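You operate a simulated robot arm through the tools that you are given. There is no shell and no other tool. Be economical: measure what you need, move in short steps, check, and stop when the job is done.

You run a simulated two-armed robot. Do the job below in one go: nothing can be reset, and whatever is moved stays where it is left.

TASK
Tip the blue tote into the floor hopper and put it back empty.
Fine: carry it with both hands, use the tipper, shut the lid again, spill nothing.

The check looks at the end state, three seconds after you hand in, the way a careful person would. Anything else that was tipped, shoved, dropped, spilled or broken makes it a failure. Lids that push on must go on centred and level and be pressed home; caps that screw on are set level and turned clockwise until they are tight.

THE ROBOT
Two 7-joint arms with two-finger parallel grippers on one trunk, on a base that drives. Base frame: it is fixed to the floor where the robot stands at the start and does not move with it; the origin is under the middle of the robot, x ahead of it, y to its left, z up. Lengths are in mm, angles in degrees, forces in N, time in s.
The left shoulder is at the start at [70, 163, 1395], the right one opposite. With the tool pointing down near the work surface each hand reaches from about 100 to 800 mm from the robot's upright axis, wherever it stands, measured 20 degrees to its own side. Places, roughly: blue tote (36x24x15 cm) [600, -800, 800]; cradle of the tipper [400, -100, 900]; feed switch [500, 500, 1300]; floor hopper [700, 0, 500]; hopper gate [500, -100, 600]; hopper lid [800, -100, 1100]; purge lever [600, 0, 500]; reset button of the feed [600, 800, 1200]; route lever [500, 500, 1500]; speed knob [600, 700, 1300]; start button of the feed [600, 1000, 1200]; stop button of the feed [600, 900, 1200]; top of the tote table [600, -800, 800]; tote tipper [400, -100, 1000]. Payload 3.43 kg a hand.
The TCP of each hand is the grasp point between the finger pads, 34 mm short of the fingertips. In the tool frame z runs along the fingers and y along their closing line. Largest opening 128 mm; finger width 24, thickness 12; the body of the gripper, 48 by 130 mm, starts 96 mm behind the TCP.
Orientation is told as [roll, pitch, yaw] about the base's x, y, z axes, in that order, counted from this pose: with the fingers straight down and closing along the base's y, the tool's x points along the base's -x, its y along +y and its z along -z.

THE INTERFACE
- The arms move only by the tool send_rows. It takes "left_deltas", "right_deltas" or both (then of equal length, played together; a hand with none holds still); each is a list of rows, each an object of numbers (a shift or turn left out is 0, a gripper value left out holds the last): "ax", "ay", "az": the turn, a rotation vector about the tool's x, y, z in units of 8 degrees (1.0 is 8 degrees); "x", "y", "z": the shift along the tool's x, y, z in units of 20 mm (1.0 is 20 mm); "fingers": the opening, from 0 (shut) to 1 (fully open). In form: [{"ax": .., "ay": .., "az": .., "x": .., "y": .., "z": .., "fingers": ..}, ...]. A call has 1 to 12 rows; each row shifts and turns the commanded pose from where the row before left it, along the tool's axes as they then stand. A call with a number of a shift or a turn outside -1 to 1 is refused whole. A row lasts 0.2 s, in which the tool goes at most 50 mm and 8.6 degrees; a call with a longer step from one row to the next is refused whole, and so is a gripper value outside its range. A pose out of reach is approached as far as the arm can. The call stops where the force on the tool passes 90 N (or 10 N more than at its start, if that is more) or the arm is blocked; 0.2 s more then pass. The fingers move at their own pace (about 153 mm/s each) and stop on an object; they squeeze with about 40 N. The grip force told is the motor's: it shows also when the fingers shut on nothing. Time passes only in rows, and 0.2 s behind the last, so rows that do not move let the fingers close. The reply holds the time, the measured pose of the TCP, the force on the tool along the base axes, the opening and the grip force, in the units named above and with some noise, with the torque about the TCP (base axes, N m) and any sound that the robot's microphone picked up.
- Cameras (640 x 400 px; columns grow to the right, rows downward): "scene" is now at [139.6, -13.6, 1632.9]; the picture's right is [-0.18, -0.98, 0.00], its down [-0.47, 0.08, -0.88] and it looks along [0.87, -0.15, -0.48] (base axes); focal length 214 px, centre (320, 200). "left" rides on the left gripper at [76, 11, -160] in its tool frame; the picture's right is [-0.15, 0.99, 0.00], its down [-0.88, -0.13, -0.46] and it looks along [-0.45, -0.07, 0.89] (tool axes); focal length 234 px, centre (320, 200). "right" rides on the right gripper at [76, -11, -160] in its tool frame; the picture's right is [0.15, 0.99, 0.00], its down [-0.88, 0.13, -0.46] and it looks along [-0.45, 0.07, 0.89] (tool axes); focal length 234 px, centre (320, 200). There is no depth. A picture from a camera that has moved, and an enlarged one, comes with that camera's place and axes in the base frame and with its lens.
- get_image(camera): a new picture of that camera. No time passes.
- raise_lower(by): slides the trunk up (or, below 0, down) by that many mm; the arms and the scene camera ride with it, the base frame stays. It gives what a move gives, with no picture.
- base_move(legs): drives the robot by 1 to 6 legs, each [ahead, left, turn to the left] in mm, mm and degrees, along the robot's own axes; the way and the turn of a leg run together, so that a leg with both is an arc; at most 1500 mm and 180 degrees a leg. The arms and the cameras ride along, it lands a little off, and it stops where it bumps. It gives what a move gives.
- turn_head(pan, tilt): turns the head with the scene camera to pan (to the left, within 86 degrees either way) and tilt (down, from -29 to 69), counted from straight ahead of the robot. It gives what a move gives.
- zoom(camera, box): a new picture of the part [left, top, right, bottom] of that camera's present view, enlarged. No time passes.
- sign_off(): hands the job in; it is judged then, once.

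Work in short steps. Places have to be worked out from the pictures, the camera data and where the tool is seen: move nearer, look again, correct. Check each grasp and each placing, and mend what went wrong. You have 120 turns and 88 pictures in all, those below and enlarged ones among them. Open the grippers and draw the arms clear of the work before you hand the job in, unless the task says otherwise; then end with one line.

The tools are called after "Request:" by a JSON object that holds its "fn" and its "kwargs". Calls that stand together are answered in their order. send_rows: Moves the arms, as the interface text tells. Its arguments: {"type":"object","properties":{"left_deltas":{"type":"array","items":{"type":"object","properties":{"ax":{"type":"number"},"ay":{"type":"number"},"az":{"type":"number"},"x":{"type":"number"},"y":{"type":"number"},"z":{"type":"number"},"fingers":{"type":"number"}}}},"right_deltas":{"type":"array","items":{"type":"object","properties":{"ax":{"type":"number"},"ay":{"type":"number"},"az":{"type":"number"},"x":{"type":"number"},"y":{"type":"number"},"z":{"type":"number"},"fingers":{"type":"number"}}}}},"required":[]} The other tools are called the same way: raise_lower (by) slides the trunk up or down; base_move (legs) drives the base; turn_head (pan, tilt) turns the head that bears the scene camera; get_image (camera) takes a picture; zoom (camera, box) takes an enlarged picture of a part of a camera's view; sign_off () hands the job in.

At the start:

```text
time: 0.0
left_tcp_pos: [519.6, -37.7, 1640.5]
left_ee_rot: [0.0, 0.0, 0.0]
left_ft_force: [-0.3, 0.0, 0.3]
left_ft_torque: [-0.01, -0.01, 0.05]
left_grip_width: 127.7
left_gripper_force: 0.1
right_tcp_pos: [382.2, -356.0, 1643.8]
right_ee_rot: [0.0, -0.1, -0.1]
right_ft_force: [-0.7, 0.2, -0.3]
right_ft_torque: [0.03, 0.0, 0.01]
right_grip_width: 128.3
right_gripper_force: 0.1
trunk travel left (down, up): [-875.0, 65.0]
robot x, y, heading: [2.1, -2.2, -0.2]
head pan, tilt: [-10.1, 28.4]
```

scene: 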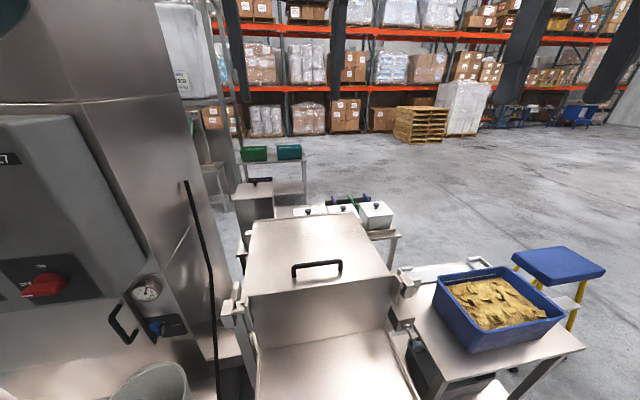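
right: 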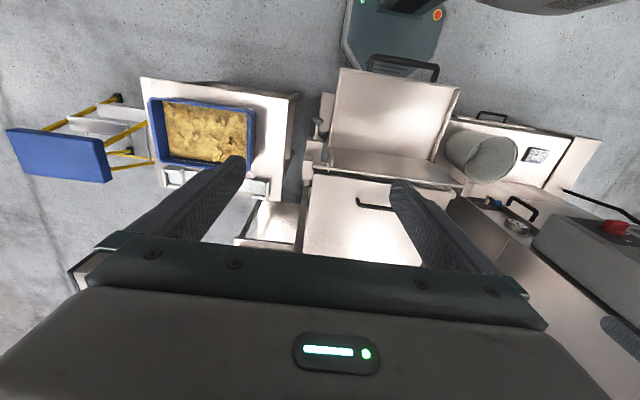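
left: 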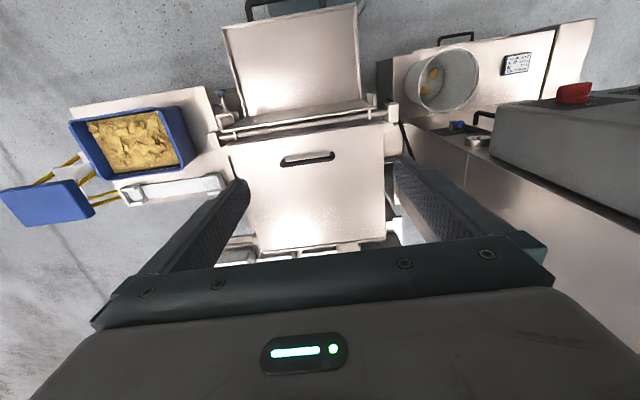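

I start by looking at the tipper and the tote from closer up, before anything is moved.

Request:
{"fn": "zoom", "kwargs": {"camera": "scene", "box": [200, 180, 600, 400]}}

Request:
{"fn": "turn_head", "kwargs": {"pan": -15, "tilt": 60}}

Request:
{"fn": "get_image", "kwargs": {"camera": "scene"}}

```text
1.60 times, centred on (400, 290) of scene
camera zoom: at [139.6, -13.6, 1632.9], right [-0.18, -0.98, 0.0], down [-0.47, 0.08, -0.88], along [0.87, -0.15, -0.48], focal length 343 px, centre (192, 56)
```

zoom: 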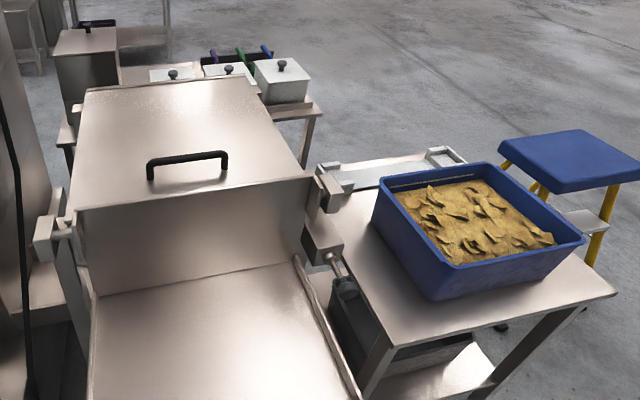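

```text
time: 1.0
left_tcp_pos: [519.6, -38.1, 1642.6]
left_ee_rot: [0.0, 0.0, 0.0]
left_ft_force: [-0.2, -0.6, 0.5]
left_ft_torque: [0.02, -0.01, -0.02]
left_grip_width: 127.7
left_gripper_force: 0.0
right_tcp_pos: [382.0, -355.1, 1642.9]
right_ee_rot: [0.0, -0.1, -0.2]
right_ft_force: [-0.2, -0.9, -0.4]
right_ft_torque: [0.01, 0.02, 0.01]
right_grip_width: 128.1
right_gripper_force: 0.1
trunk travel left (down, up): [-875.0, 65.0]
robot x, y, heading: [1.5, 0.3, 0.1]
head pan, tilt: [-15.0, 60.0]
```

```text
83 pictures are left
camera scene: at [114.4, -14.9, 1588.5], right [-0.26, -0.97, 0.0], down [-0.84, 0.22, -0.5], along [0.48, -0.13, -0.87], focal length 214 px, centre (320, 200)
```

scene: 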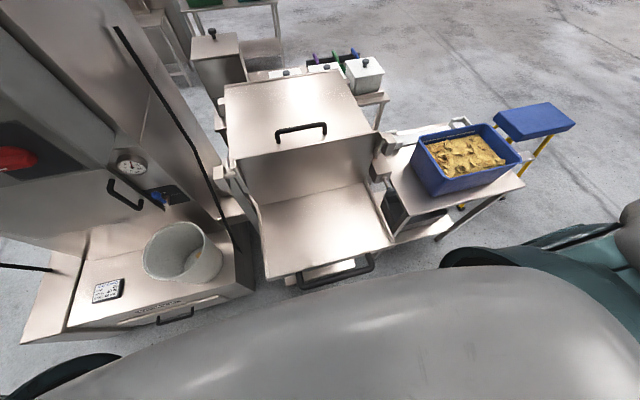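

The tray in front looks like the tipper's cradle, with a bar at its front, and the lid with the handle lies behind it. I enlarge these to see the hinges and latches.

Request:
{"fn": "zoom", "kwargs": {"camera": "scene", "box": [200, 60, 420, 300]}}

Request:
{"fn": "zoom", "kwargs": {"camera": "left", "box": [180, 0, 460, 200]}}

Request:
{"fn": "zoom", "kwargs": {"camera": "right", "box": [200, 20, 600, 270]}}

```text
1.67 times, centred on (310, 180) of scene
camera zoom: at [114.4, -14.9, 1588.5], right [-0.26, -0.97, 0.0], down [-0.84, 0.22, -0.5], along [0.48, -0.13, -0.87], focal length 358 px, centre (337, 233)
```

zoom: 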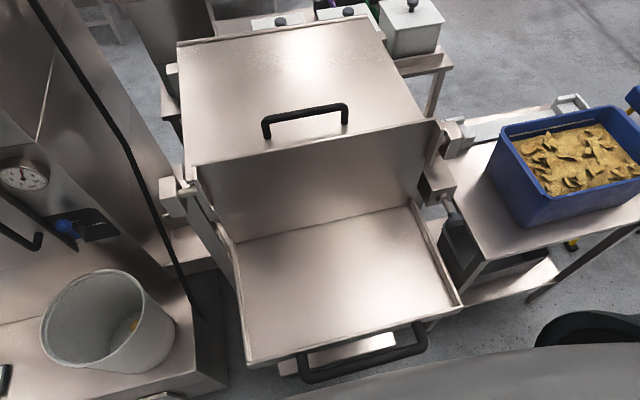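

```text
2.00 times, centred on (320, 100) of left
camera zoom: at [442.5, -26.9, 1801.2], right [0.15, 0.99, 0.0], down [0.88, -0.13, 0.46], along [0.45, -0.07, -0.89], focal length 468 px, centre (320, 400)
```

zoom: 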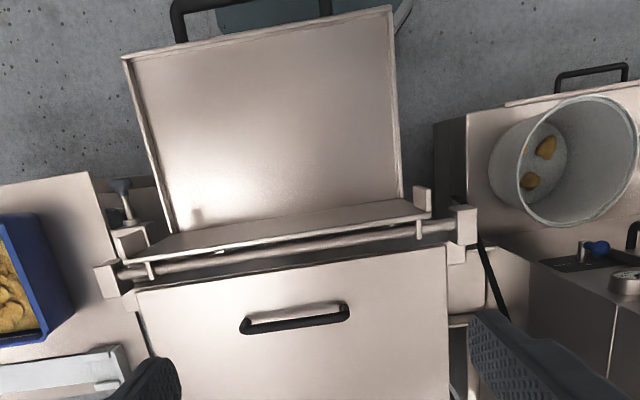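

```text
1.60 times, centred on (400, 145) of right
camera zoom: at [304.8, -366.5, 1802.5], right [-0.15, 0.99, 0.0], down [0.88, 0.13, 0.46], along [0.45, 0.07, -0.89], focal length 375 px, centre (192, 288)
```

zoom: 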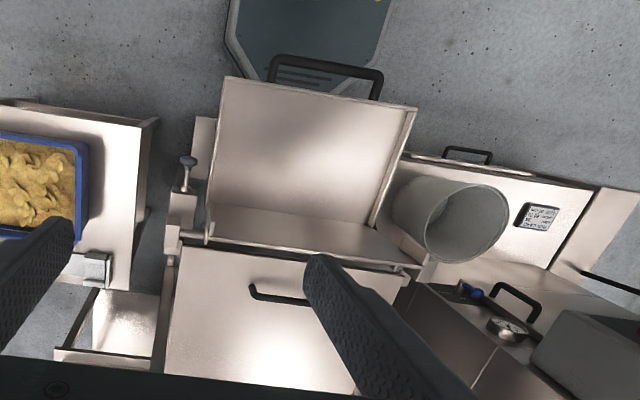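

The cradle seems to pivot on the rod at about x=555, z=1070, with a T-knob pin on its right side. I tilt the head for enlarged views of the lid's far edge, the pin and the tote.

Request:
{"fn": "turn_head", "kwargs": {"pan": -15, "tilt": 35}}

Request:
{"fn": "zoom", "kwargs": {"camera": "scene", "box": [180, 120, 340, 240]}}

Request:
{"fn": "zoom", "kwargs": {"camera": "scene", "box": [310, 150, 430, 330]}}

Request:
{"fn": "zoom", "kwargs": {"camera": "scene", "box": [340, 130, 560, 290]}}

```text
time: 1.9
left_tcp_pos: [519.3, -38.0, 1641.9]
left_ee_rot: [0.1, 0.0, 0.0]
left_ft_force: [0.8, -0.7, 0.1]
left_ft_torque: [0.02, 0.02, -0.02]
left_grip_width: 127.9
left_gripper_force: 0.1
right_tcp_pos: [381.9, -355.4, 1643.5]
right_ee_rot: [-0.1, -0.1, -0.1]
right_ft_force: [0.5, -0.3, -0.4]
right_ft_torque: [0.02, 0.0, 0.01]
right_grip_width: 128.0
right_gripper_force: 0.0
trunk travel left (down, up): [-875.0, 65.0]
robot x, y, heading: [-0.3, 2.4, 0.1]
head pan, tilt: [-15.0, 35.0]
```

```text
3.33 times, centred on (260, 180) of scene
camera zoom: at [135.0, -20.4, 1622.6], right [-0.26, -0.97, 0.0], down [-0.55, 0.15, -0.82], along [0.79, -0.21, -0.57], focal length 715 px, centre (520, 267)
```

zoom: 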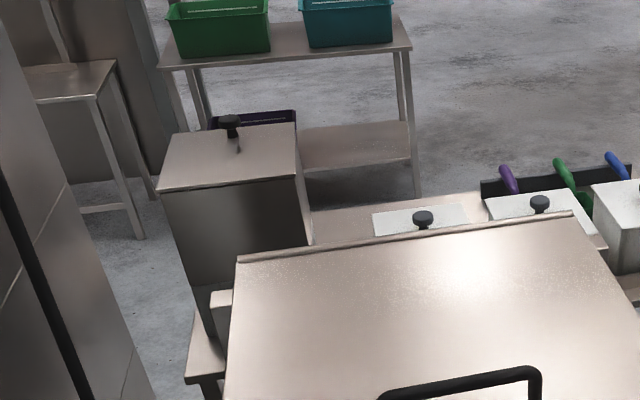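

```text
2.22 times, centred on (370, 240) of scene
camera zoom: at [135.0, -20.4, 1622.6], right [-0.26, -0.97, 0.0], down [-0.55, 0.15, -0.82], along [0.79, -0.21, -0.57], focal length 477 px, centre (209, 111)
```

zoom: 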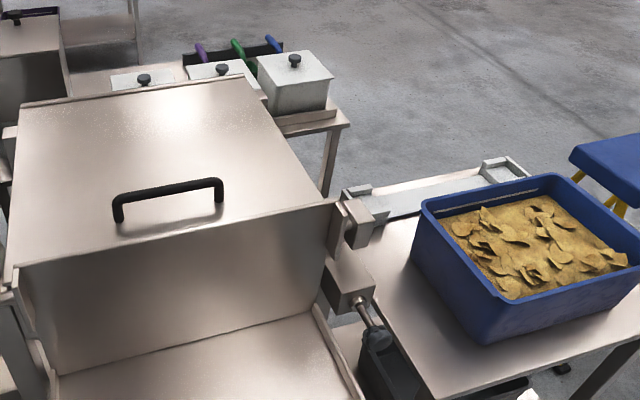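

```text
2.50 times, centred on (450, 210) of scene
camera zoom: at [135.0, -20.4, 1622.6], right [-0.26, -0.97, 0.0], down [-0.55, 0.15, -0.82], along [0.79, -0.21, -0.57], focal length 536 px, centre (-5, 175)
```

zoom: 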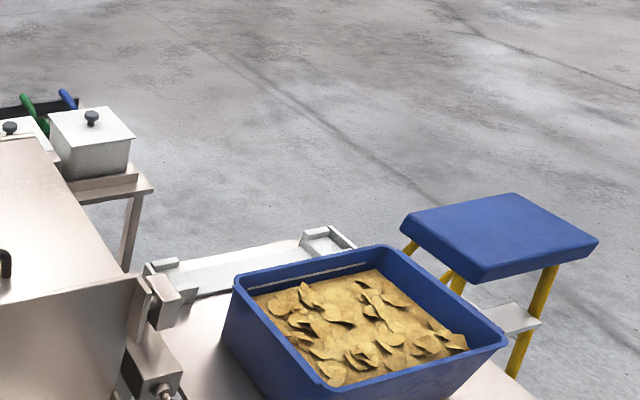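

The knob on the right of the pivot is at about (430, -347, 973) and looks like a locking plunger. Before I lower the trunk I check how near the cabinet on the left is to the left arm.

Request:
{"fn": "turn_head", "kwargs": {"pan": 45, "tilt": 30}}

Request:
{"fn": "get_image", "kwargs": {"camera": "scene"}}

Request:
{"fn": "turn_head", "kwargs": {"pan": -70, "tilt": 40}}

Request:
{"fn": "get_image", "kwargs": {"camera": "scene"}}

```text
time: 3.2
left_tcp_pos: [518.9, -37.9, 1640.5]
left_ee_rot: [0.0, 0.0, 0.0]
left_ft_force: [0.1, 0.0, 0.0]
left_ft_torque: [0.01, 0.0, -0.03]
left_grip_width: 128.1
left_gripper_force: 0.0
right_tcp_pos: [380.6, -355.9, 1644.8]
right_ee_rot: [0.0, -0.1, -0.1]
right_ft_force: [0.6, -0.4, -0.1]
right_ft_torque: [0.01, 0.02, -0.01]
right_grip_width: 128.0
right_gripper_force: 0.0
trunk travel left (down, up): [-875.0, 65.0]
robot x, y, heading: [-0.7, 0.8, 0.2]
head pan, tilt: [45.0, 30.0]
```

```text
76 pictures are left
camera scene: at [114.0, 66.2, 1630.5], right [0.71, -0.71, 0.0], down [-0.35, -0.35, -0.87], along [0.61, 0.61, -0.5], focal length 214 px, centre (320, 200)
```

scene: 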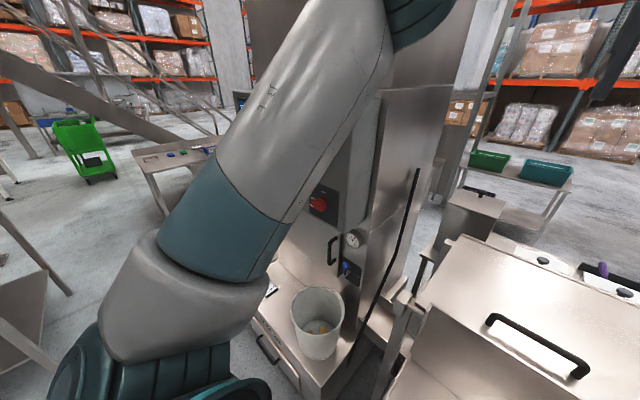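

```text
time: 5.1
left_tcp_pos: [519.2, -38.9, 1640.7]
left_ee_rot: [0.0, 0.0, 0.0]
left_ft_force: [-0.4, 0.1, 1.1]
left_ft_torque: [0.02, 0.0, -0.03]
left_grip_width: 128.2
left_gripper_force: 0.1
right_tcp_pos: [381.4, -355.2, 1642.7]
right_ee_rot: [0.0, -0.1, -0.1]
right_ft_force: [-0.2, 0.0, -1.3]
right_ft_torque: [0.01, -0.02, -0.02]
right_grip_width: 127.9
right_gripper_force: 0.0
trunk travel left (down, up): [-875.0, 65.0]
robot x, y, heading: [-4.5, -1.1, -0.2]
head pan, tilt: [-70.0, 40.0]
```

```text
75 pictures are left
camera scene: at [79.1, -77.5, 1615.1], right [-0.94, -0.34, 0.0], down [-0.22, 0.6, -0.77], along [0.26, -0.72, -0.64], focal length 214 px, centre (320, 200)
```

scene: 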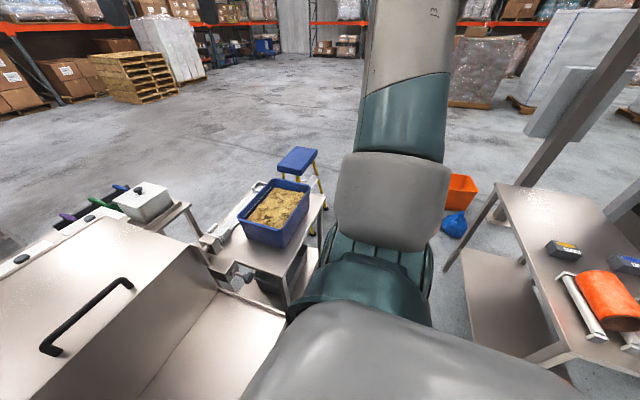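

The left elbow is up high and clear. I lower the right hand by 400 mm over the plunger and then look through its camera.

Request:
{"fn": "send_rows", "kwargs": {"right_deltas": [{"z": 1}, {"z": 1}, {"z": 1}, {"z": 1}, {"z": 1}, {"z": 1}, {"z": 1}, {"z": 1}, {"z": 1}, {"z": 1}, {"z": 1}, {"z": 1}]}}

Request:
{"fn": "send_rows", "kwargs": {"right_deltas": [{"z": 1}, {"z": 1}, {"z": 1}, {"z": 1}, {"z": 1}, {"z": 1}, {"z": 1}, {"z": 1}]}}

Request:
{"fn": "get_image", "kwargs": {"camera": "right"}}

```text
time: 7.7
left_tcp_pos: [520.7, -38.2, 1640.8]
left_ee_rot: [-0.1, 0.1, -0.1]
left_ft_force: [0.0, -0.4, -0.6]
left_ft_torque: [0.01, 0.0, 0.03]
left_grip_width: 127.6
left_gripper_force: 0.1
right_tcp_pos: [383.2, -354.7, 1402.4]
right_ee_rot: [0.2, 0.0, -0.1]
right_ft_force: [-0.4, 0.6, -0.3]
right_ft_torque: [0.01, 0.0, 0.01]
right_grip_width: 127.7
right_gripper_force: 0.1
trunk travel left (down, up): [-875.0, 65.0]
robot x, y, heading: [0.9, 0.2, -0.2]
head pan, tilt: [-70.0, 40.0]
```

```text
time: 9.5
left_tcp_pos: [520.5, -38.4, 1641.8]
left_ee_rot: [0.0, 0.0, 0.1]
left_ft_force: [-0.3, 0.4, 1.1]
left_ft_torque: [-0.04, 0.02, 0.01]
left_grip_width: 128.0
left_gripper_force: 0.0
right_tcp_pos: [383.7, -356.4, 1242.1]
right_ee_rot: [0.1, -0.1, -0.1]
right_ft_force: [0.1, -0.2, 0.2]
right_ft_torque: [-0.01, 0.02, 0.0]
right_grip_width: 127.8
right_gripper_force: 0.1
trunk travel left (down, up): [-875.0, 65.0]
robot x, y, heading: [-0.7, 1.1, 0.0]
head pan, tilt: [-70.0, 40.0]
```

```text
74 pictures are left
camera right: at [307.1, -367.7, 1401.3], right [-0.15, 0.99, 0.0], down [0.88, 0.13, 0.46], along [0.45, 0.07, -0.89], focal length 234 px, centre (320, 200)
```

right: 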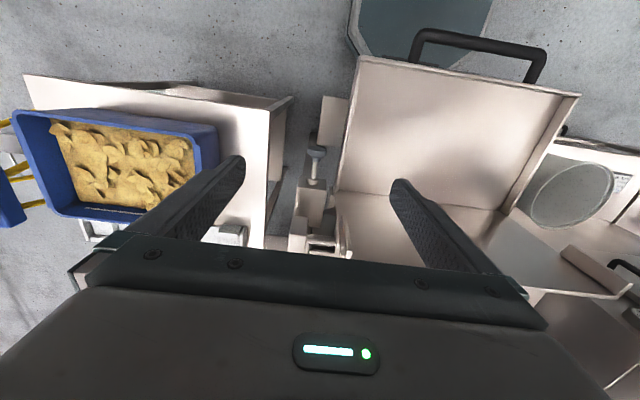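

Request:
{"fn": "zoom", "kwargs": {"camera": "right", "box": [250, 80, 410, 260]}}

```text
2.22 times, centred on (330, 170) of right
camera zoom: at [307.1, -367.7, 1401.3], right [-0.15, 0.99, 0.0], down [0.88, 0.13, 0.46], along [0.45, 0.07, -0.89], focal length 520 px, centre (298, 267)
```

zoom: 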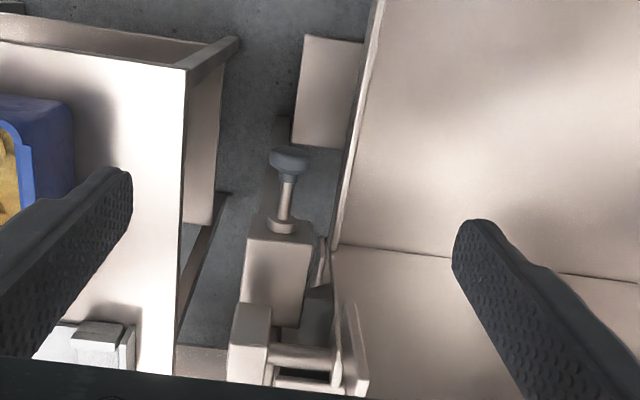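

The plunger points toward the robot on a block beside the pivot, so I'll test later whether it locks the cradle. Next I bring the left hand over the lid handle, turned 90° so that it closes along x.

Request:
{"fn": "send_rows", "kwargs": {"left_deltas": [{"z": 1, "az": 0.9375}, {"z": 1, "az": 0.9375}, {"z": 1, "az": 0.9375}, {"z": 1, "az": 0.9375}, {"z": 1, "az": 0.9375}, {"z": 1, "az": 0.9375}, {"z": 1, "az": 0.9375}, {"z": 1, "az": 0.9375}, {"z": 1, "az": 0.9375}, {"z": 1, "az": 0.9375}, {"z": 1, "az": 0.9375}, {"z": 1, "az": 0.9375}]}}

Request:
{"fn": "get_image", "kwargs": {"camera": "left"}}

```text
time: 12.1
left_tcp_pos: [484.0, -39.3, 1393.4]
left_ee_rot: [0.1, -0.1, -89.9]
left_ft_force: [-0.3, 0.6, -1.2]
left_ft_torque: [0.03, -0.01, 0.01]
left_grip_width: 128.2
left_gripper_force: 0.1
left hand out of reach, approached as far as the arm can: row 12
right_tcp_pos: [383.4, -355.9, 1242.7]
right_ee_rot: [0.0, -0.1, -0.1]
right_ft_force: [0.1, -1.4, 0.1]
right_ft_torque: [0.02, -0.04, -0.03]
right_grip_width: 128.1
right_gripper_force: 0.1
trunk travel left (down, up): [-875.0, 65.0]
robot x, y, heading: [0.5, 0.6, 0.1]
head pan, tilt: [-70.0, 40.0]
```

```text
72 pictures are left
camera left: at [492.8, 37.0, 1553.6], right [0.99, -0.14, 0.0], down [-0.13, -0.88, 0.46], along [-0.06, -0.45, -0.89], focal length 234 px, centre (320, 200)
```

left: 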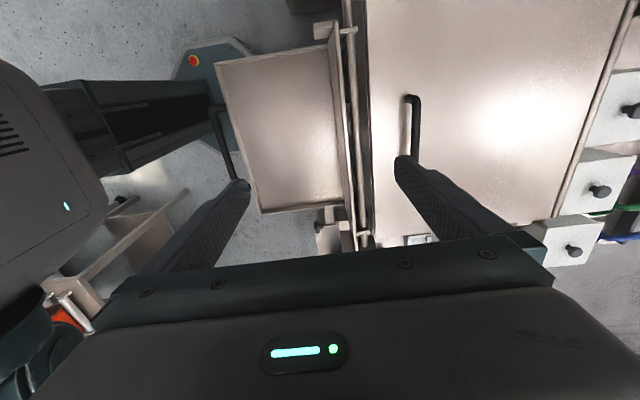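

The handle bar is about 165 mm long near (651, -100, 1095), and the lid hinges at its far edge at about x=1005. A vertical grip turned 90° runs out of reach, so I tilt the left tool to point 45° forward and down and look again.

Request:
{"fn": "send_rows", "kwargs": {"left_deltas": [{"ax": -0.9375}, {"ax": -0.9375}, {"ax": -0.9375}, {"ax": -0.9375}, {"ax": -0.9375}, {"ax": -0.9375}, {}]}}

Request:
{"fn": "get_image", "kwargs": {"camera": "left"}}

```text
time: 13.7
left_tcp_pos: [483.9, -40.1, 1393.3]
left_ee_rot: [45.0, 0.0, -90.0]
left_ft_force: [0.1, 0.3, 0.1]
left_ft_torque: [-0.02, 0.03, -0.01]
left_grip_width: 127.8
left_gripper_force: 0.0
right_tcp_pos: [384.1, -356.2, 1242.9]
right_ee_rot: [0.0, 0.0, -0.1]
right_ft_force: [0.0, -0.3, -0.2]
right_ft_torque: [-0.02, 0.01, 0.02]
right_grip_width: 128.0
right_gripper_force: 0.1
trunk travel left (down, up): [-875.0, 65.0]
robot x, y, heading: [1.9, -1.5, 0.1]
head pan, tilt: [-70.0, 40.0]
```

```text
71 pictures are left
camera left: at [377.6, 36.0, 1514.8], right [0.7, -0.15, 0.7], down [-0.41, -0.88, 0.23], along [0.58, -0.45, -0.68], focal length 234 px, centre (320, 200)
```

left: 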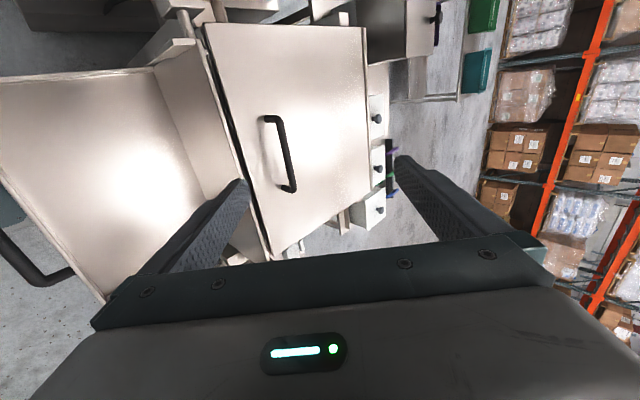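

The bar's middle is near (645, -95, 1095). I bring the left hand to about 120 mm back along the approach line with the fingers narrowed.

Request:
{"fn": "send_rows", "kwargs": {"left_deltas": [{"x": -0.25, "y": -0.44, "z": 0.877, "fingers": 0.35}, {"x": -0.25, "y": -0.44, "z": 0.877}, {"x": -0.25, "y": -0.44, "z": 0.877}, {"x": -0.25, "y": -0.44, "z": 0.877}, {"x": -0.25, "y": -0.44, "z": 0.877}, {"x": -0.25, "y": -0.44, "z": 0.877}, {"x": -0.25, "y": -0.44, "z": 0.877}, {"x": -0.25, "y": -0.44, "z": 0.877}, {"x": -0.25, "y": -0.44, "z": 0.877}, {"x": -0.25, "y": -0.44, "z": 0.877}, {"x": -0.25, "y": -0.44, "z": 0.877}]}}

Request:
{"fn": "get_image", "kwargs": {"camera": "left"}}

Request:
{"fn": "turn_head", "kwargs": {"pan": -10, "tilt": 35}}

Request:
{"fn": "get_image", "kwargs": {"camera": "scene"}}

```text
time: 16.1
left_tcp_pos: [553.3, -95.3, 1189.3]
left_ee_rot: [45.0, 0.1, -89.9]
left_ft_force: [0.9, -1.5, 2.3]
left_ft_torque: [0.0, 0.01, 0.01]
left_grip_width: 43.4
left_gripper_force: 0.2
right_tcp_pos: [383.7, -356.2, 1243.7]
right_ee_rot: [0.0, 0.0, -0.1]
right_ft_force: [0.7, -0.2, 0.2]
right_ft_torque: [0.0, 0.01, 0.0]
right_grip_width: 127.8
right_gripper_force: 0.0
trunk travel left (down, up): [-875.0, 65.0]
robot x, y, heading: [-4.4, -1.1, -0.1]
head pan, tilt: [-70.0, 40.0]
```

```text
70 pictures are left
camera left: at [445.6, -19.9, 1310.4], right [0.7, -0.15, 0.7], down [-0.41, -0.88, 0.23], along [0.58, -0.45, -0.68], focal length 234 px, centre (320, 200)
```

left: 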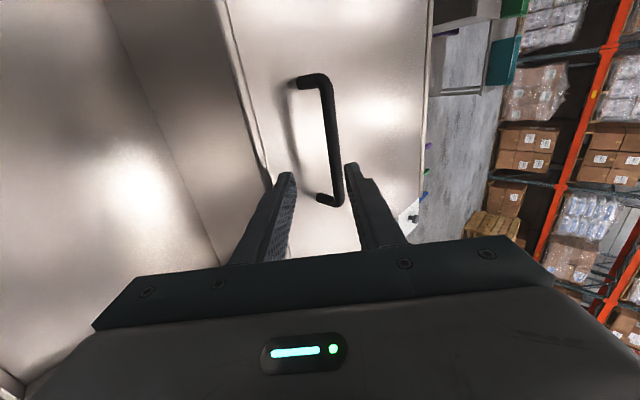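

```text
time: 17.4
left_tcp_pos: [551.7, -95.7, 1189.6]
left_ee_rot: [45.0, 0.0, -90.0]
left_ft_force: [2.6, -1.2, 2.3]
left_ft_torque: [0.0, -0.03, -0.01]
left_grip_width: 42.9
left_gripper_force: 0.0
right_tcp_pos: [383.8, -356.4, 1241.3]
right_ee_rot: [0.1, 0.0, -0.1]
right_ft_force: [0.5, 0.2, -0.5]
right_ft_torque: [0.0, -0.02, -0.01]
right_grip_width: 128.0
right_gripper_force: 0.0
trunk travel left (down, up): [-875.0, 65.0]
robot x, y, heading: [-1.9, -4.9, 0.2]
head pan, tilt: [-10.0, 35.0]
```

```text
69 pictures are left
camera scene: at [137.2, -13.3, 1622.6], right [-0.17, -0.98, 0.0], down [-0.57, 0.1, -0.82], along [0.81, -0.14, -0.57], focal length 214 px, centre (320, 200)
```

scene: 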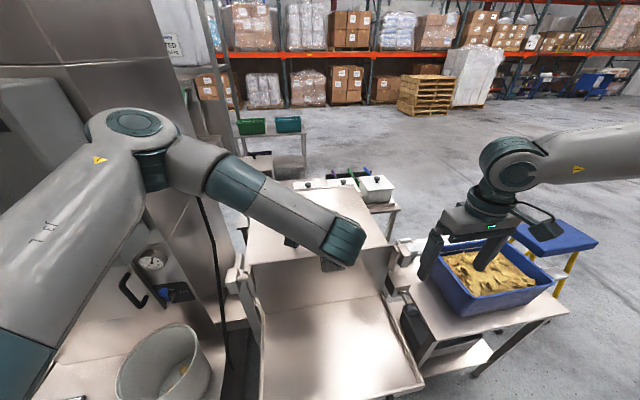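

Combining the two views puts the bar at about x=651, z=1109. I move 80 mm in along the tool with a small sideways correction, then check.

Request:
{"fn": "send_rows", "kwargs": {"left_deltas": [{"x": -0.05, "y": 0.15, "z": 1}, {"x": -0.05, "y": 0.15, "z": 1}, {"x": -0.05, "y": 0.15, "z": 1}, {"x": -0.05, "y": 0.17, "z": 1}]}}

Request:
{"fn": "get_image", "kwargs": {"camera": "left"}}

```text
time: 18.4
left_tcp_pos: [616.1, -100.0, 1141.4]
left_ee_rot: [45.0, -0.1, -89.9]
left_ft_force: [-0.4, 0.0, -0.2]
left_ft_torque: [0.0, 0.01, -0.02]
left_grip_width: 44.8
left_gripper_force: 0.1
right_tcp_pos: [381.4, -356.4, 1243.6]
right_ee_rot: [-0.1, -0.1, -0.1]
right_ft_force: [-0.2, -0.5, -0.6]
right_ft_torque: [-0.06, -0.04, 0.01]
right_grip_width: 127.7
right_gripper_force: 0.1
trunk travel left (down, up): [-875.0, 65.0]
robot x, y, heading: [0.5, 2.1, -0.1]
head pan, tilt: [-10.0, 35.0]
```

```text
68 pictures are left
camera left: at [509.4, -23.1, 1263.0], right [0.7, -0.15, 0.7], down [-0.41, -0.88, 0.23], along [0.58, -0.45, -0.68], focal length 234 px, centre (320, 200)
```

left: 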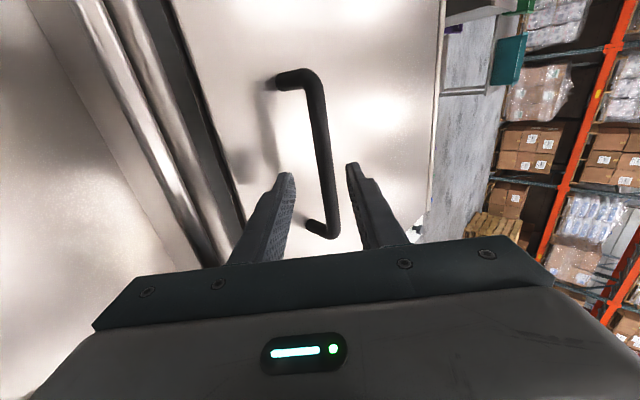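

The bar lies between the fingers and about 47 mm beyond the TCP. I advance 30 mm and close.

Request:
{"fn": "send_rows", "kwargs": {"left_deltas": [{"z": 0.75}, {"z": 0.75}, {"fingers": 0}, {}, {}]}}

Request:
{"fn": "get_image", "kwargs": {"camera": "left"}}

```text
time: 19.2
left_tcp_pos: [627.6, -100.5, 1134.7]
left_ee_rot: [45.9, -0.6, -90.4]
left_ft_force: [-39.2, 1.8, 54.5]
left_ft_torque: [1.29, 4.46, 0.8]
left_grip_width: 0.2
left_gripper_force: 32.5
right_tcp_pos: [371.8, -352.0, 1247.1]
right_ee_rot: [-0.2, -0.6, 0.0]
right_ft_force: [0.9, 0.4, 0.2]
right_ft_torque: [-0.04, 0.02, -0.01]
right_grip_width: 127.9
right_gripper_force: 0.0
trunk travel left (down, up): [-875.0, 65.0]
robot x, y, heading: [-2.2, -2.1, -0.0]
head pan, tilt: [-10.0, 35.0]
stopped in row 3 (left hand): the force on the tool passed its limit (the readings are from after the stop); the commanded pose is now the measured one
```

```text
67 pictures are left
camera left: at [519.5, -22.9, 1253.8], right [0.69, -0.14, 0.71], down [-0.42, -0.87, 0.23], along [0.59, -0.46, -0.66], focal length 234 px, centre (320, 200)
```

left: 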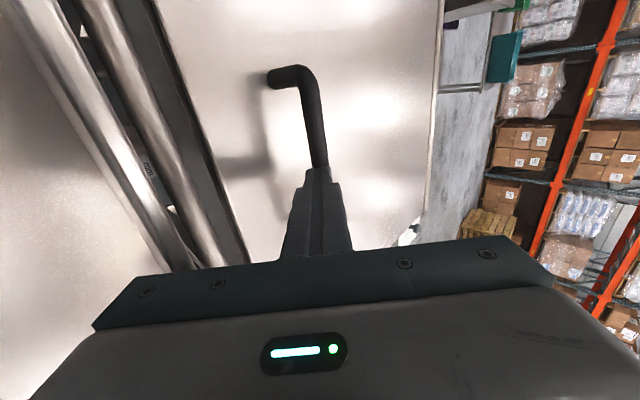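

The tips slipped off the near side of the bar, so it is 15 mm or so deeper than I thought, at about (661, 1096). I back off, reopen, go in deeper and close again.

Request:
{"fn": "send_rows", "kwargs": {"left_deltas": [{"z": -0.75}, {"z": -0.75, "fingers": 0.32}, {}]}}

Request:
{"fn": "send_rows", "kwargs": {"left_deltas": [{"z": 0.75}, {"z": 0.75}, {"z": 0.75}, {"z": 0.75}]}}

Request:
{"fn": "get_image", "kwargs": {"camera": "left"}}

```text
time: 20.0
left_tcp_pos: [617.1, -100.7, 1147.4]
left_ee_rot: [45.4, -0.3, -90.1]
left_ft_force: [0.2, -0.6, 0.3]
left_ft_torque: [0.01, 0.0, 0.0]
left_grip_width: 40.9
left_gripper_force: 0.0
right_tcp_pos: [380.3, -357.0, 1243.9]
right_ee_rot: [0.0, -0.2, -0.1]
right_ft_force: [-0.2, -0.7, 0.0]
right_ft_torque: [0.01, -0.05, 0.01]
right_grip_width: 128.1
right_gripper_force: 0.0
trunk travel left (down, up): [-875.0, 65.0]
robot x, y, heading: [-3.5, 0.7, 0.1]
head pan, tilt: [-10.0, 35.0]
```

```text
time: 20.7
left_tcp_pos: [629.7, -102.3, 1139.6]
left_ee_rot: [46.3, -0.8, -90.5]
left_ft_force: [-46.6, 7.7, 63.7]
left_ft_torque: [1.51, 5.61, 0.2]
left_grip_width: 40.9
left_gripper_force: 0.0
right_tcp_pos: [371.4, -351.3, 1250.2]
right_ee_rot: [-0.1, -0.6, 0.0]
right_ft_force: [0.2, 0.0, -0.5]
right_ft_torque: [-0.03, 0.05, 0.03]
right_grip_width: 127.9
right_gripper_force: 0.1
trunk travel left (down, up): [-875.0, 65.0]
robot x, y, heading: [-2.7, 3.1, 0.2]
head pan, tilt: [-10.0, 35.0]
stopped in row 3 (left hand): the force on the tool passed its limit (the readings are from after the stop); the commanded pose is now the measured one
```

```text
66 pictures are left
camera left: at [522.0, -23.8, 1256.4], right [0.68, -0.14, 0.72], down [-0.43, -0.87, 0.23], along [0.59, -0.47, -0.66], focal length 234 px, centre (320, 200)
```

left: 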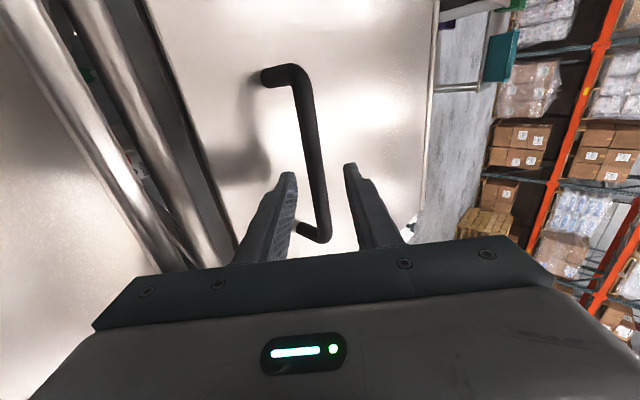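

The wrench shows the gripper body, not the fingers, caught the cradle wall, whose top edge is at about z=1150, x=530. I back off and steepen the tool to about 17° off vertical so that the body clears it.

Request:
{"fn": "send_rows", "kwargs": {"left_deltas": [{"z": -1}, {"z": -1}, {"z": -1}, {"z": -1}, {"ax": 0.9}, {"ax": 0.9}, {"ax": 0.9}, {"ax": 0.9}, {}]}}

Request:
{"fn": "get_image", "kwargs": {"camera": "left"}}

```text
time: 22.7
left_tcp_pos: [585.3, -103.4, 1184.0]
left_ee_rot: [20.6, -0.5, -90.2]
left_ft_force: [0.5, 0.5, -0.2]
left_ft_torque: [-0.01, -0.01, -0.01]
left_grip_width: 41.0
left_gripper_force: 0.0
left hand out of reach, approached as far as the arm can: row 8
right_tcp_pos: [380.4, -355.8, 1242.6]
right_ee_rot: [0.1, -0.1, 0.0]
right_ft_force: [0.1, -0.2, -1.3]
right_ft_torque: [0.0, -0.04, 0.02]
right_grip_width: 128.0
right_gripper_force: 0.0
trunk travel left (down, up): [-875.0, 65.0]
robot x, y, heading: [-1.8, 0.2, -0.1]
head pan, tilt: [-10.0, 35.0]
```

```text
65 pictures are left
camera left: at [538.1, -26.2, 1337.4], right [0.93, -0.15, 0.35], down [-0.29, -0.88, 0.39], along [0.25, -0.46, -0.85], focal length 234 px, centre (320, 200)
```

left: 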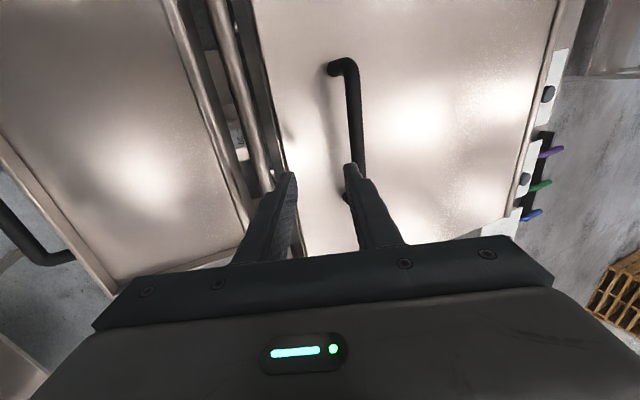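

The bar now reads about (663, -100, 1097). I shift forward over it and then go down so that it lies about 20 mm beyond the TCP.

Request:
{"fn": "send_rows", "kwargs": {"left_deltas": [{"y": 0.53, "z": 0.4}, {"y": 0.53, "z": 0.4}, {"y": 0.53, "z": 0.4}, {"y": 0.53, "z": 0.4}, {"z": 0.8}, {"z": 0.8}]}}

Request:
{"fn": "get_image", "kwargs": {"camera": "left"}}

```text
time: 24.1
left_tcp_pos: [611.6, -104.0, 1149.5]
left_ee_rot: [20.6, -0.5, -90.2]
left_ft_force: [0.1, -0.1, -0.9]
left_ft_torque: [-0.01, 0.0, -0.01]
left_grip_width: 41.1
left_gripper_force: 0.0
left hand out of reach, approached as far as the arm can: row 2, 3, 4
right_tcp_pos: [383.6, -355.0, 1242.6]
right_ee_rot: [0.0, 0.0, 0.0]
right_ft_force: [-0.2, 0.4, -0.1]
right_ft_torque: [-0.02, 0.01, 0.0]
right_grip_width: 128.1
right_gripper_force: 0.1
trunk travel left (down, up): [-875.0, 65.0]
robot x, y, heading: [-0.6, 0.5, -0.0]
head pan, tilt: [-10.0, 35.0]
```

```text
64 pictures are left
camera left: at [563.8, -26.4, 1302.7], right [0.93, -0.15, 0.35], down [-0.28, -0.88, 0.39], along [0.25, -0.46, -0.85], focal length 234 px, centre (320, 200)
```

left: 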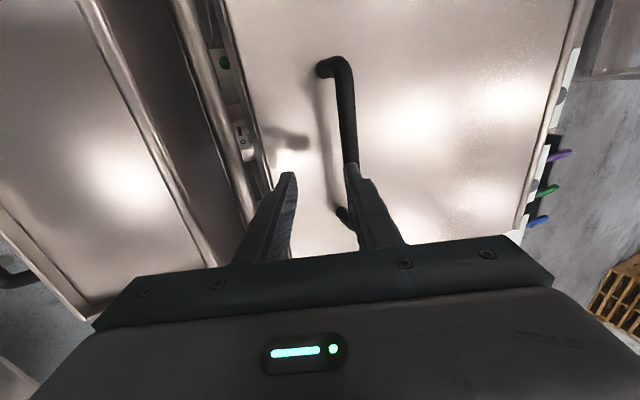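

A joint limit stops the hand from going further forward in this attitude, and opening the lid will need more forward reach anyway. I lift 40 mm clear of the bar and drive ahead 60 mm.

Request:
{"fn": "send_rows", "kwargs": {"left_deltas": [{"z": -1}, {"z": -1}]}}

Request:
{"fn": "base_move", "kwargs": {"legs": [[60, 0, 0]]}}

Request:
{"fn": "get_image", "kwargs": {"camera": "left"}}

```text
time: 24.7
left_tcp_pos: [594.2, -102.2, 1188.4]
left_ee_rot: [20.5, -0.4, -90.1]
left_ft_force: [-0.4, 0.3, -0.6]
left_ft_torque: [0.01, -0.03, 0.0]
left_grip_width: 41.1
left_gripper_force: 0.0
right_tcp_pos: [381.7, -354.6, 1241.7]
right_ee_rot: [0.0, -0.1, 0.0]
right_ft_force: [0.1, 0.4, 0.1]
right_ft_torque: [0.03, 0.01, -0.01]
right_grip_width: 128.0
right_gripper_force: 0.1
trunk travel left (down, up): [-875.0, 65.0]
robot x, y, heading: [0.4, 0.4, -0.3]
head pan, tilt: [-10.0, 35.0]
```

```text
time: 25.7
left_tcp_pos: [646.0, -101.7, 1192.8]
left_ee_rot: [21.1, -0.4, -90.2]
left_ft_force: [-0.5, -0.2, 0.9]
left_ft_torque: [-0.02, -0.08, 0.01]
left_grip_width: 41.0
left_gripper_force: 0.0
right_tcp_pos: [430.8, -356.4, 1245.2]
right_ee_rot: [0.0, -0.4, 0.1]
right_ft_force: [-1.0, -0.8, 0.4]
right_ft_torque: [0.01, -0.09, -0.01]
right_grip_width: 128.1
right_gripper_force: 0.0
trunk travel left (down, up): [-875.0, 65.0]
robot x, y, heading: [52.8, -3.6, -0.1]
head pan, tilt: [-10.0, 35.0]
```

```text
63 pictures are left
camera left: at [598.2, -25.7, 1345.3], right [0.92, -0.15, 0.36], down [-0.29, -0.88, 0.38], along [0.26, -0.46, -0.85], focal length 234 px, centre (320, 200)
```

left: 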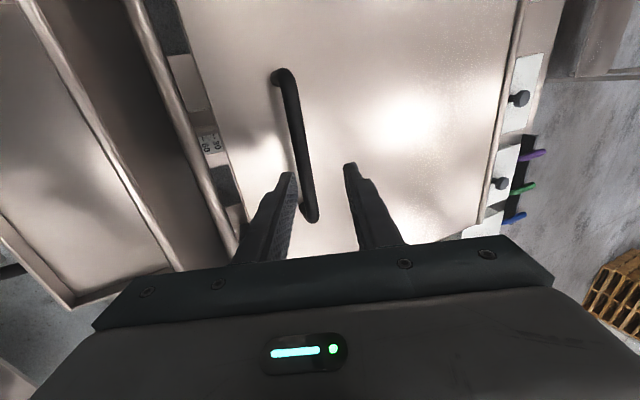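

The bar reads (662, -98, 1100). I shift 18 mm back along the closing axis and go 72 mm down, then check before closing.

Request:
{"fn": "send_rows", "kwargs": {"left_deltas": [{"y": -0.45, "z": 0.6}, {"y": -0.45, "z": 0.6}, {"z": 0.8}, {"z": 0.8}, {"z": 0.8}]}}

Request:
{"fn": "get_image", "kwargs": {"camera": "left"}}

```text
time: 26.9
left_tcp_pos: [663.1, -102.5, 1114.8]
left_ee_rot: [20.7, -0.4, -90.2]
left_ft_force: [0.3, -0.1, 0.9]
left_ft_torque: [0.02, -0.03, 0.01]
left_grip_width: 41.2
left_gripper_force: 0.0
right_tcp_pos: [438.6, -355.5, 1242.7]
right_ee_rot: [0.0, -0.1, 0.0]
right_ft_force: [0.7, 0.0, 0.5]
right_ft_torque: [-0.03, -0.01, 0.0]
right_grip_width: 127.9
right_gripper_force: 0.0
trunk travel left (down, up): [-875.0, 65.0]
robot x, y, heading: [57.1, -2.5, 0.1]
head pan, tilt: [-10.0, 35.0]
```

```text
62 pictures are left
camera left: at [615.6, -26.3, 1268.1], right [0.92, -0.15, 0.35], down [-0.29, -0.88, 0.39], along [0.25, -0.46, -0.85], focal length 234 px, centre (320, 200)
```

left: 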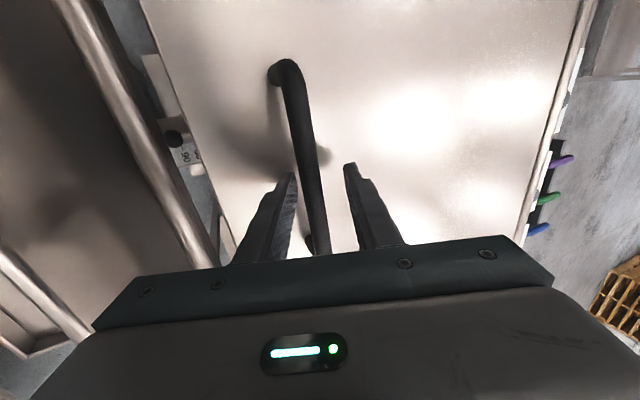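

The bar lies between the fingers, so I close on it.

Request:
{"fn": "send_rows", "kwargs": {"left_deltas": [{"fingers": 0}, {}, {}]}}

Request:
{"fn": "get_image", "kwargs": {"camera": "left"}}

```text
time: 27.7
left_tcp_pos: [657.4, -104.9, 1115.8]
left_ee_rot: [20.7, -0.4, -90.3]
left_ft_force: [-26.0, 1.0, -2.1]
left_ft_torque: [0.01, 0.39, 0.26]
left_grip_width: 15.8
left_gripper_force: 45.2
right_tcp_pos: [435.3, -355.0, 1243.3]
right_ee_rot: [0.0, -0.3, -0.1]
right_ft_force: [-0.3, 0.1, 0.5]
right_ft_torque: [-0.01, -0.04, 0.0]
right_grip_width: 127.8
right_gripper_force: 0.0
trunk travel left (down, up): [-875.0, 65.0]
robot x, y, heading: [55.2, -1.0, -0.1]
head pan, tilt: [-10.0, 35.0]
```

```text
61 pictures are left
camera left: at [611.3, -26.9, 1269.1], right [0.92, -0.15, 0.35], down [-0.29, -0.88, 0.39], along [0.25, -0.46, -0.85], focal length 234 px, centre (320, 200)
```

left: 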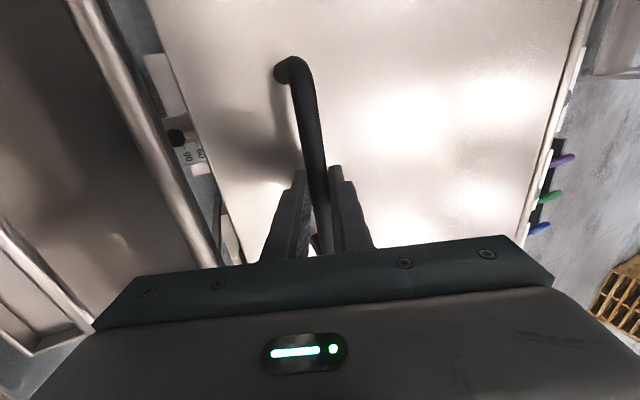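

Gripped: 15.8 mm opening with solid force. I start lifting along the arc for the first 10° and watch the forces.

Request:
{"fn": "send_rows", "kwargs": {"left_deltas": [{"y": 0.3, "z": -0.66}, {"y": 0.33, "z": -0.65}, {"y": 0.4, "z": -0.64}, {"y": 0.43, "z": -0.63}]}}

Request:
{"fn": "get_image", "kwargs": {"camera": "scene"}}

```text
time: 28.7
left_tcp_pos: [666.4, -104.2, 1159.9]
left_ee_rot: [20.8, -0.5, -90.2]
left_ft_force: [-13.2, -5.3, 4.1]
left_ft_torque: [1.19, 0.05, 0.38]
left_grip_width: 15.9
left_gripper_force: 44.5
left hand out of reach, approached as far as the arm can: row 4
right_tcp_pos: [440.2, -356.9, 1244.7]
right_ee_rot: [0.0, 0.0, 0.0]
right_ft_force: [0.5, 0.4, -0.3]
right_ft_torque: [0.05, 0.04, -0.03]
right_grip_width: 127.9
right_gripper_force: 0.1
trunk travel left (down, up): [-875.0, 65.0]
robot x, y, heading: [54.8, -2.8, -0.1]
head pan, tilt: [-10.0, 35.0]
```

```text
60 pictures are left
camera scene: at [193.0, -12.7, 1622.8], right [-0.17, -0.98, 0.0], down [-0.56, 0.1, -0.82], along [0.81, -0.14, -0.57], focal length 214 px, centre (320, 200)
```

scene: 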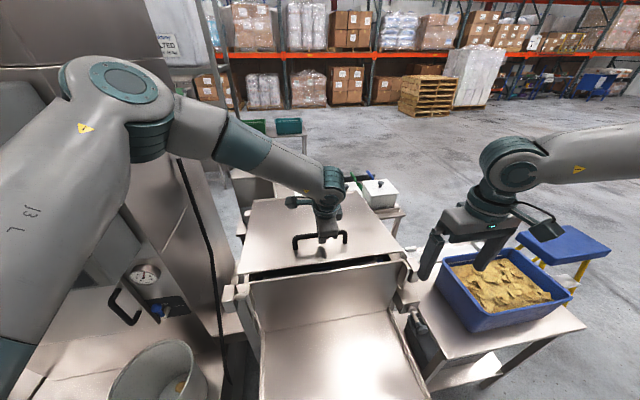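

The lid lifts freely with little weight. I continue the arc to about 25° open, tilting the tool forward as I go to stay off the joint limit.

Request:
{"fn": "send_rows", "kwargs": {"left_deltas": [{"ax": -0.73, "y": 0.52, "z": -0.82}, {"ax": -0.73, "y": 0.645, "z": -0.717}, {"ax": -0.73, "y": 0.755, "z": -0.6}, {"ax": -0.73, "y": 0.84, "z": -0.465}, {"ax": -0.73, "y": 0.9, "z": -0.317}]}}

```text
time: 29.9
left_tcp_pos: [699.9, -102.7, 1250.1]
left_ee_rot: [49.9, -0.4, -90.3]
left_ft_force: [-0.8, -6.1, -0.9]
left_ft_torque: [0.08, 0.22, -0.17]
left_grip_width: 15.9
left_gripper_force: 45.2
right_tcp_pos: [439.5, -356.1, 1243.4]
right_ee_rot: [0.1, -0.1, 0.0]
right_ft_force: [-0.6, -0.1, -0.3]
right_ft_torque: [0.01, 0.05, -0.02]
right_grip_width: 127.9
right_gripper_force: 0.0
trunk travel left (down, up): [-875.0, 65.0]
robot x, y, heading: [58.8, 1.3, 0.3]
head pan, tilt: [-10.0, 35.0]
```

The lid follows with almost no force. I continue to about 45° open, easing the tool back toward vertical so that the fingers stay clear of the lid plate.

Request:
{"fn": "send_rows", "kwargs": {"left_deltas": [{"ax": 0.18, "y": 0.87, "z": -0.117}, {"ax": 0.18, "y": 0.87, "z": -0.096}, {"ax": 0.18, "y": 0.873, "z": -0.076}, {"ax": 0.18, "y": 0.877, "z": -0.055}, {"ax": 0.18, "y": 0.876, "z": -0.034}, {"ax": 0.18, "y": 0.877, "z": -0.014}, {"ax": 0.18, "y": 0.88, "z": 0}]}}

Request:
{"fn": "get_image", "kwargs": {"camera": "scene"}}

```text
time: 31.5
left_tcp_pos: [753.8, -103.9, 1320.7]
left_ee_rot: [42.9, -0.4, -90.3]
left_ft_force: [-4.3, -5.6, 5.5]
left_ft_torque: [-0.33, 0.06, -0.42]
left_grip_width: 15.6
left_gripper_force: 45.1
left hand out of reach, approached as far as the arm can: row 6, 7
right_tcp_pos: [438.2, -357.8, 1241.5]
right_ee_rot: [0.1, -0.3, 0.0]
right_ft_force: [0.7, 0.1, 0.5]
right_ft_torque: [-0.02, 0.04, 0.0]
right_grip_width: 127.7
right_gripper_force: 0.0
trunk travel left (down, up): [-875.0, 65.0]
robot x, y, heading: [55.8, 0.9, 0.0]
head pan, tilt: [-10.0, 35.0]
```

```text
59 pictures are left
camera scene: at [191.8, -14.0, 1622.9], right [-0.17, -0.98, 0.0], down [-0.56, 0.1, -0.82], along [0.81, -0.14, -0.57], focal length 214 px, centre (320, 200)
```

scene: 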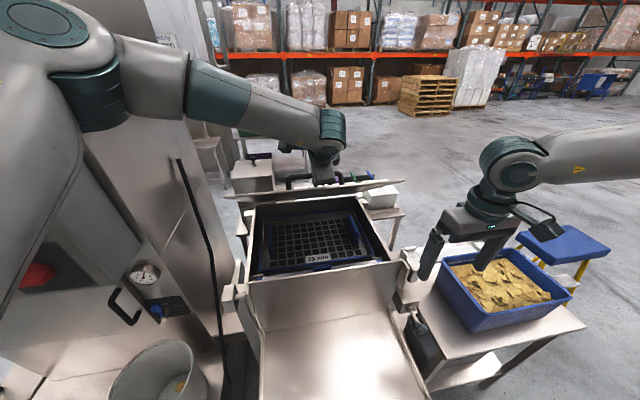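

The lid is at about 40° and the hopper mouth with its screen shows. Next I swing the right hand to point forward, fingers shut, so that it can go under the lid and push it past upright.

Request:
{"fn": "send_rows", "kwargs": {"right_deltas": [{"ay": -0.9375, "x": -0.675, "y": 0.4875, "z": 0.05, "fingers": 0}, {"ay": -0.9375, "x": -0.66, "y": 0.4875, "z": 0.138}, {"ay": -0.9375, "x": -0.64, "y": 0.4875, "z": 0.22}, {"ay": -0.9375, "x": -0.605, "y": 0.4875, "z": 0.305}, {"ay": -0.9375, "x": -0.56, "y": 0.4875, "z": 0.38}, {"ay": -0.9375, "x": -0.505, "y": 0.4875, "z": 0.45}, {"ay": -0.9375, "x": -0.44, "y": 0.4875, "z": 0.51}, {"ay": -0.9375, "x": -0.37, "y": 0.4875, "z": 0.565}, {"ay": -0.9375, "x": -0.295, "y": 0.4875, "z": 0.61}, {"ay": -0.9375, "x": -0.21, "y": 0.4875, "z": 0.645}, {"ay": -0.9375, "x": -0.125, "y": 0.4875, "z": 0.665}, {"ay": -0.9375, "x": -0.04, "y": 0.4875, "z": 0.675}]}}

Request:
{"fn": "get_image", "kwargs": {"camera": "scene"}}

Request:
{"fn": "get_image", "kwargs": {"camera": "right"}}

```text
time: 33.8
left_tcp_pos: [771.0, -103.6, 1336.5]
left_ee_rot: [45.2, -0.8, -89.9]
left_ft_force: [18.4, -12.4, -1.9]
left_ft_torque: [0.83, -0.23, -0.81]
left_grip_width: 15.6
left_gripper_force: 44.5
right_tcp_pos: [671.3, -282.7, 1324.2]
right_ee_rot: [-0.8, -71.8, -0.2]
right_ft_force: [-5.5, -2.2, -11.9]
right_ft_torque: [-0.01, 0.42, -0.09]
right_grip_width: 0.0
right_gripper_force: 33.6
right hand out of reach, approached as far as the arm can: row 2, 3, 4, 5, 6, 7, 8, 9, 10, 11
trunk travel left (down, up): [-875.0, 65.0]
robot x, y, heading: [55.0, -2.0, -0.1]
head pan, tilt: [-10.0, 35.0]
stopped in row 11 (left hand): the force on the tool passed its limit (the readings are from after the stop); the commanded pose is now the measured one
```

```text
58 pictures are left
camera scene: at [198.2, -16.5, 1621.9], right [-0.18, -0.98, 0.0], down [-0.57, 0.1, -0.82], along [0.8, -0.14, -0.58], focal length 214 px, centre (320, 200)
```

scene: 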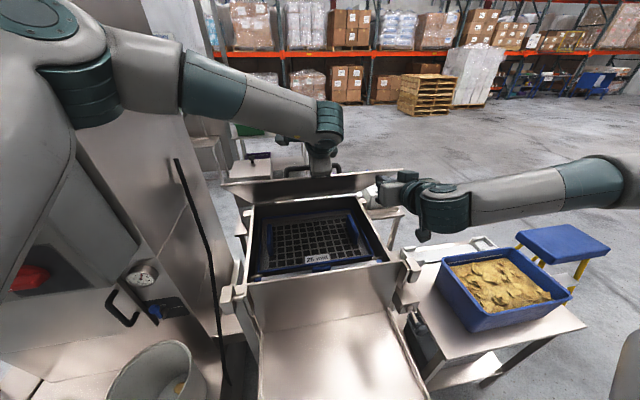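

```text
57 pictures are left
camera right: at [495.0, -290.4, 1302.3], right [-0.03, 0.99, -0.14], down [-0.16, 0.14, 0.98], along [0.99, 0.05, 0.15], focal length 234 px, centre (320, 200)
```

right: 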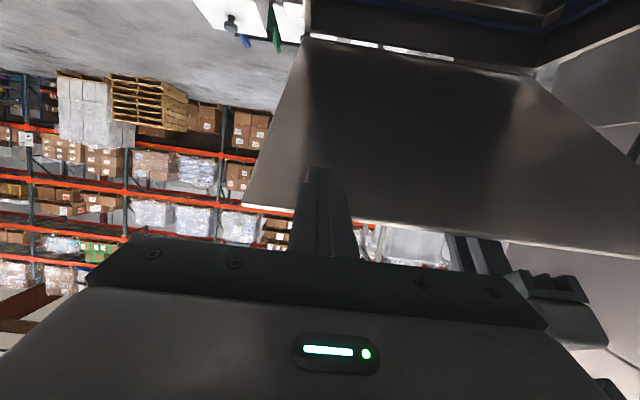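

The right fingers ended up under the lid and are carrying it at about 44°. I let go of the handle with the left hand, opening only a little, and draw it back parallel to the lid.

Request:
{"fn": "send_rows", "kwargs": {"left_deltas": [{"fingers": 0.24}, {}, {"z": -1}, {"z": -1}, {"z": -1}, {"z": -1}, {"z": -1}]}}

Request:
{"fn": "get_image", "kwargs": {"camera": "scene"}}

```text
time: 35.4
left_tcp_pos: [694.3, -96.2, 1408.6]
left_ee_rot: [45.2, -1.0, -89.6]
left_ft_force: [0.3, -0.1, -0.5]
left_ft_torque: [0.0, -0.02, -0.01]
left_grip_width: 30.7
left_gripper_force: 0.0
right_tcp_pos: [668.2, -277.4, 1332.6]
right_ee_rot: [-1.1, -72.6, 0.3]
right_ft_force: [1.3, 0.2, 0.5]
right_ft_torque: [-0.02, -0.02, 0.0]
right_grip_width: 0.0
right_gripper_force: 32.8
trunk travel left (down, up): [-875.0, 65.0]
robot x, y, heading: [57.6, -3.5, 0.0]
head pan, tilt: [-10.0, 35.0]
```

```text
56 pictures are left
camera scene: at [192.2, -12.6, 1622.8], right [-0.18, -0.98, 0.0], down [-0.56, 0.1, -0.82], along [0.81, -0.14, -0.57], focal length 214 px, centre (320, 200)
```

scene: 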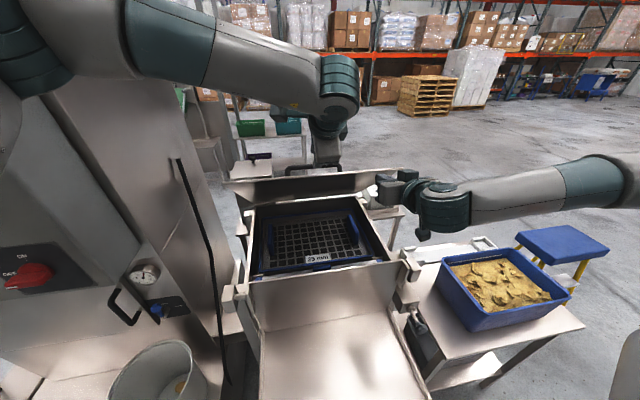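

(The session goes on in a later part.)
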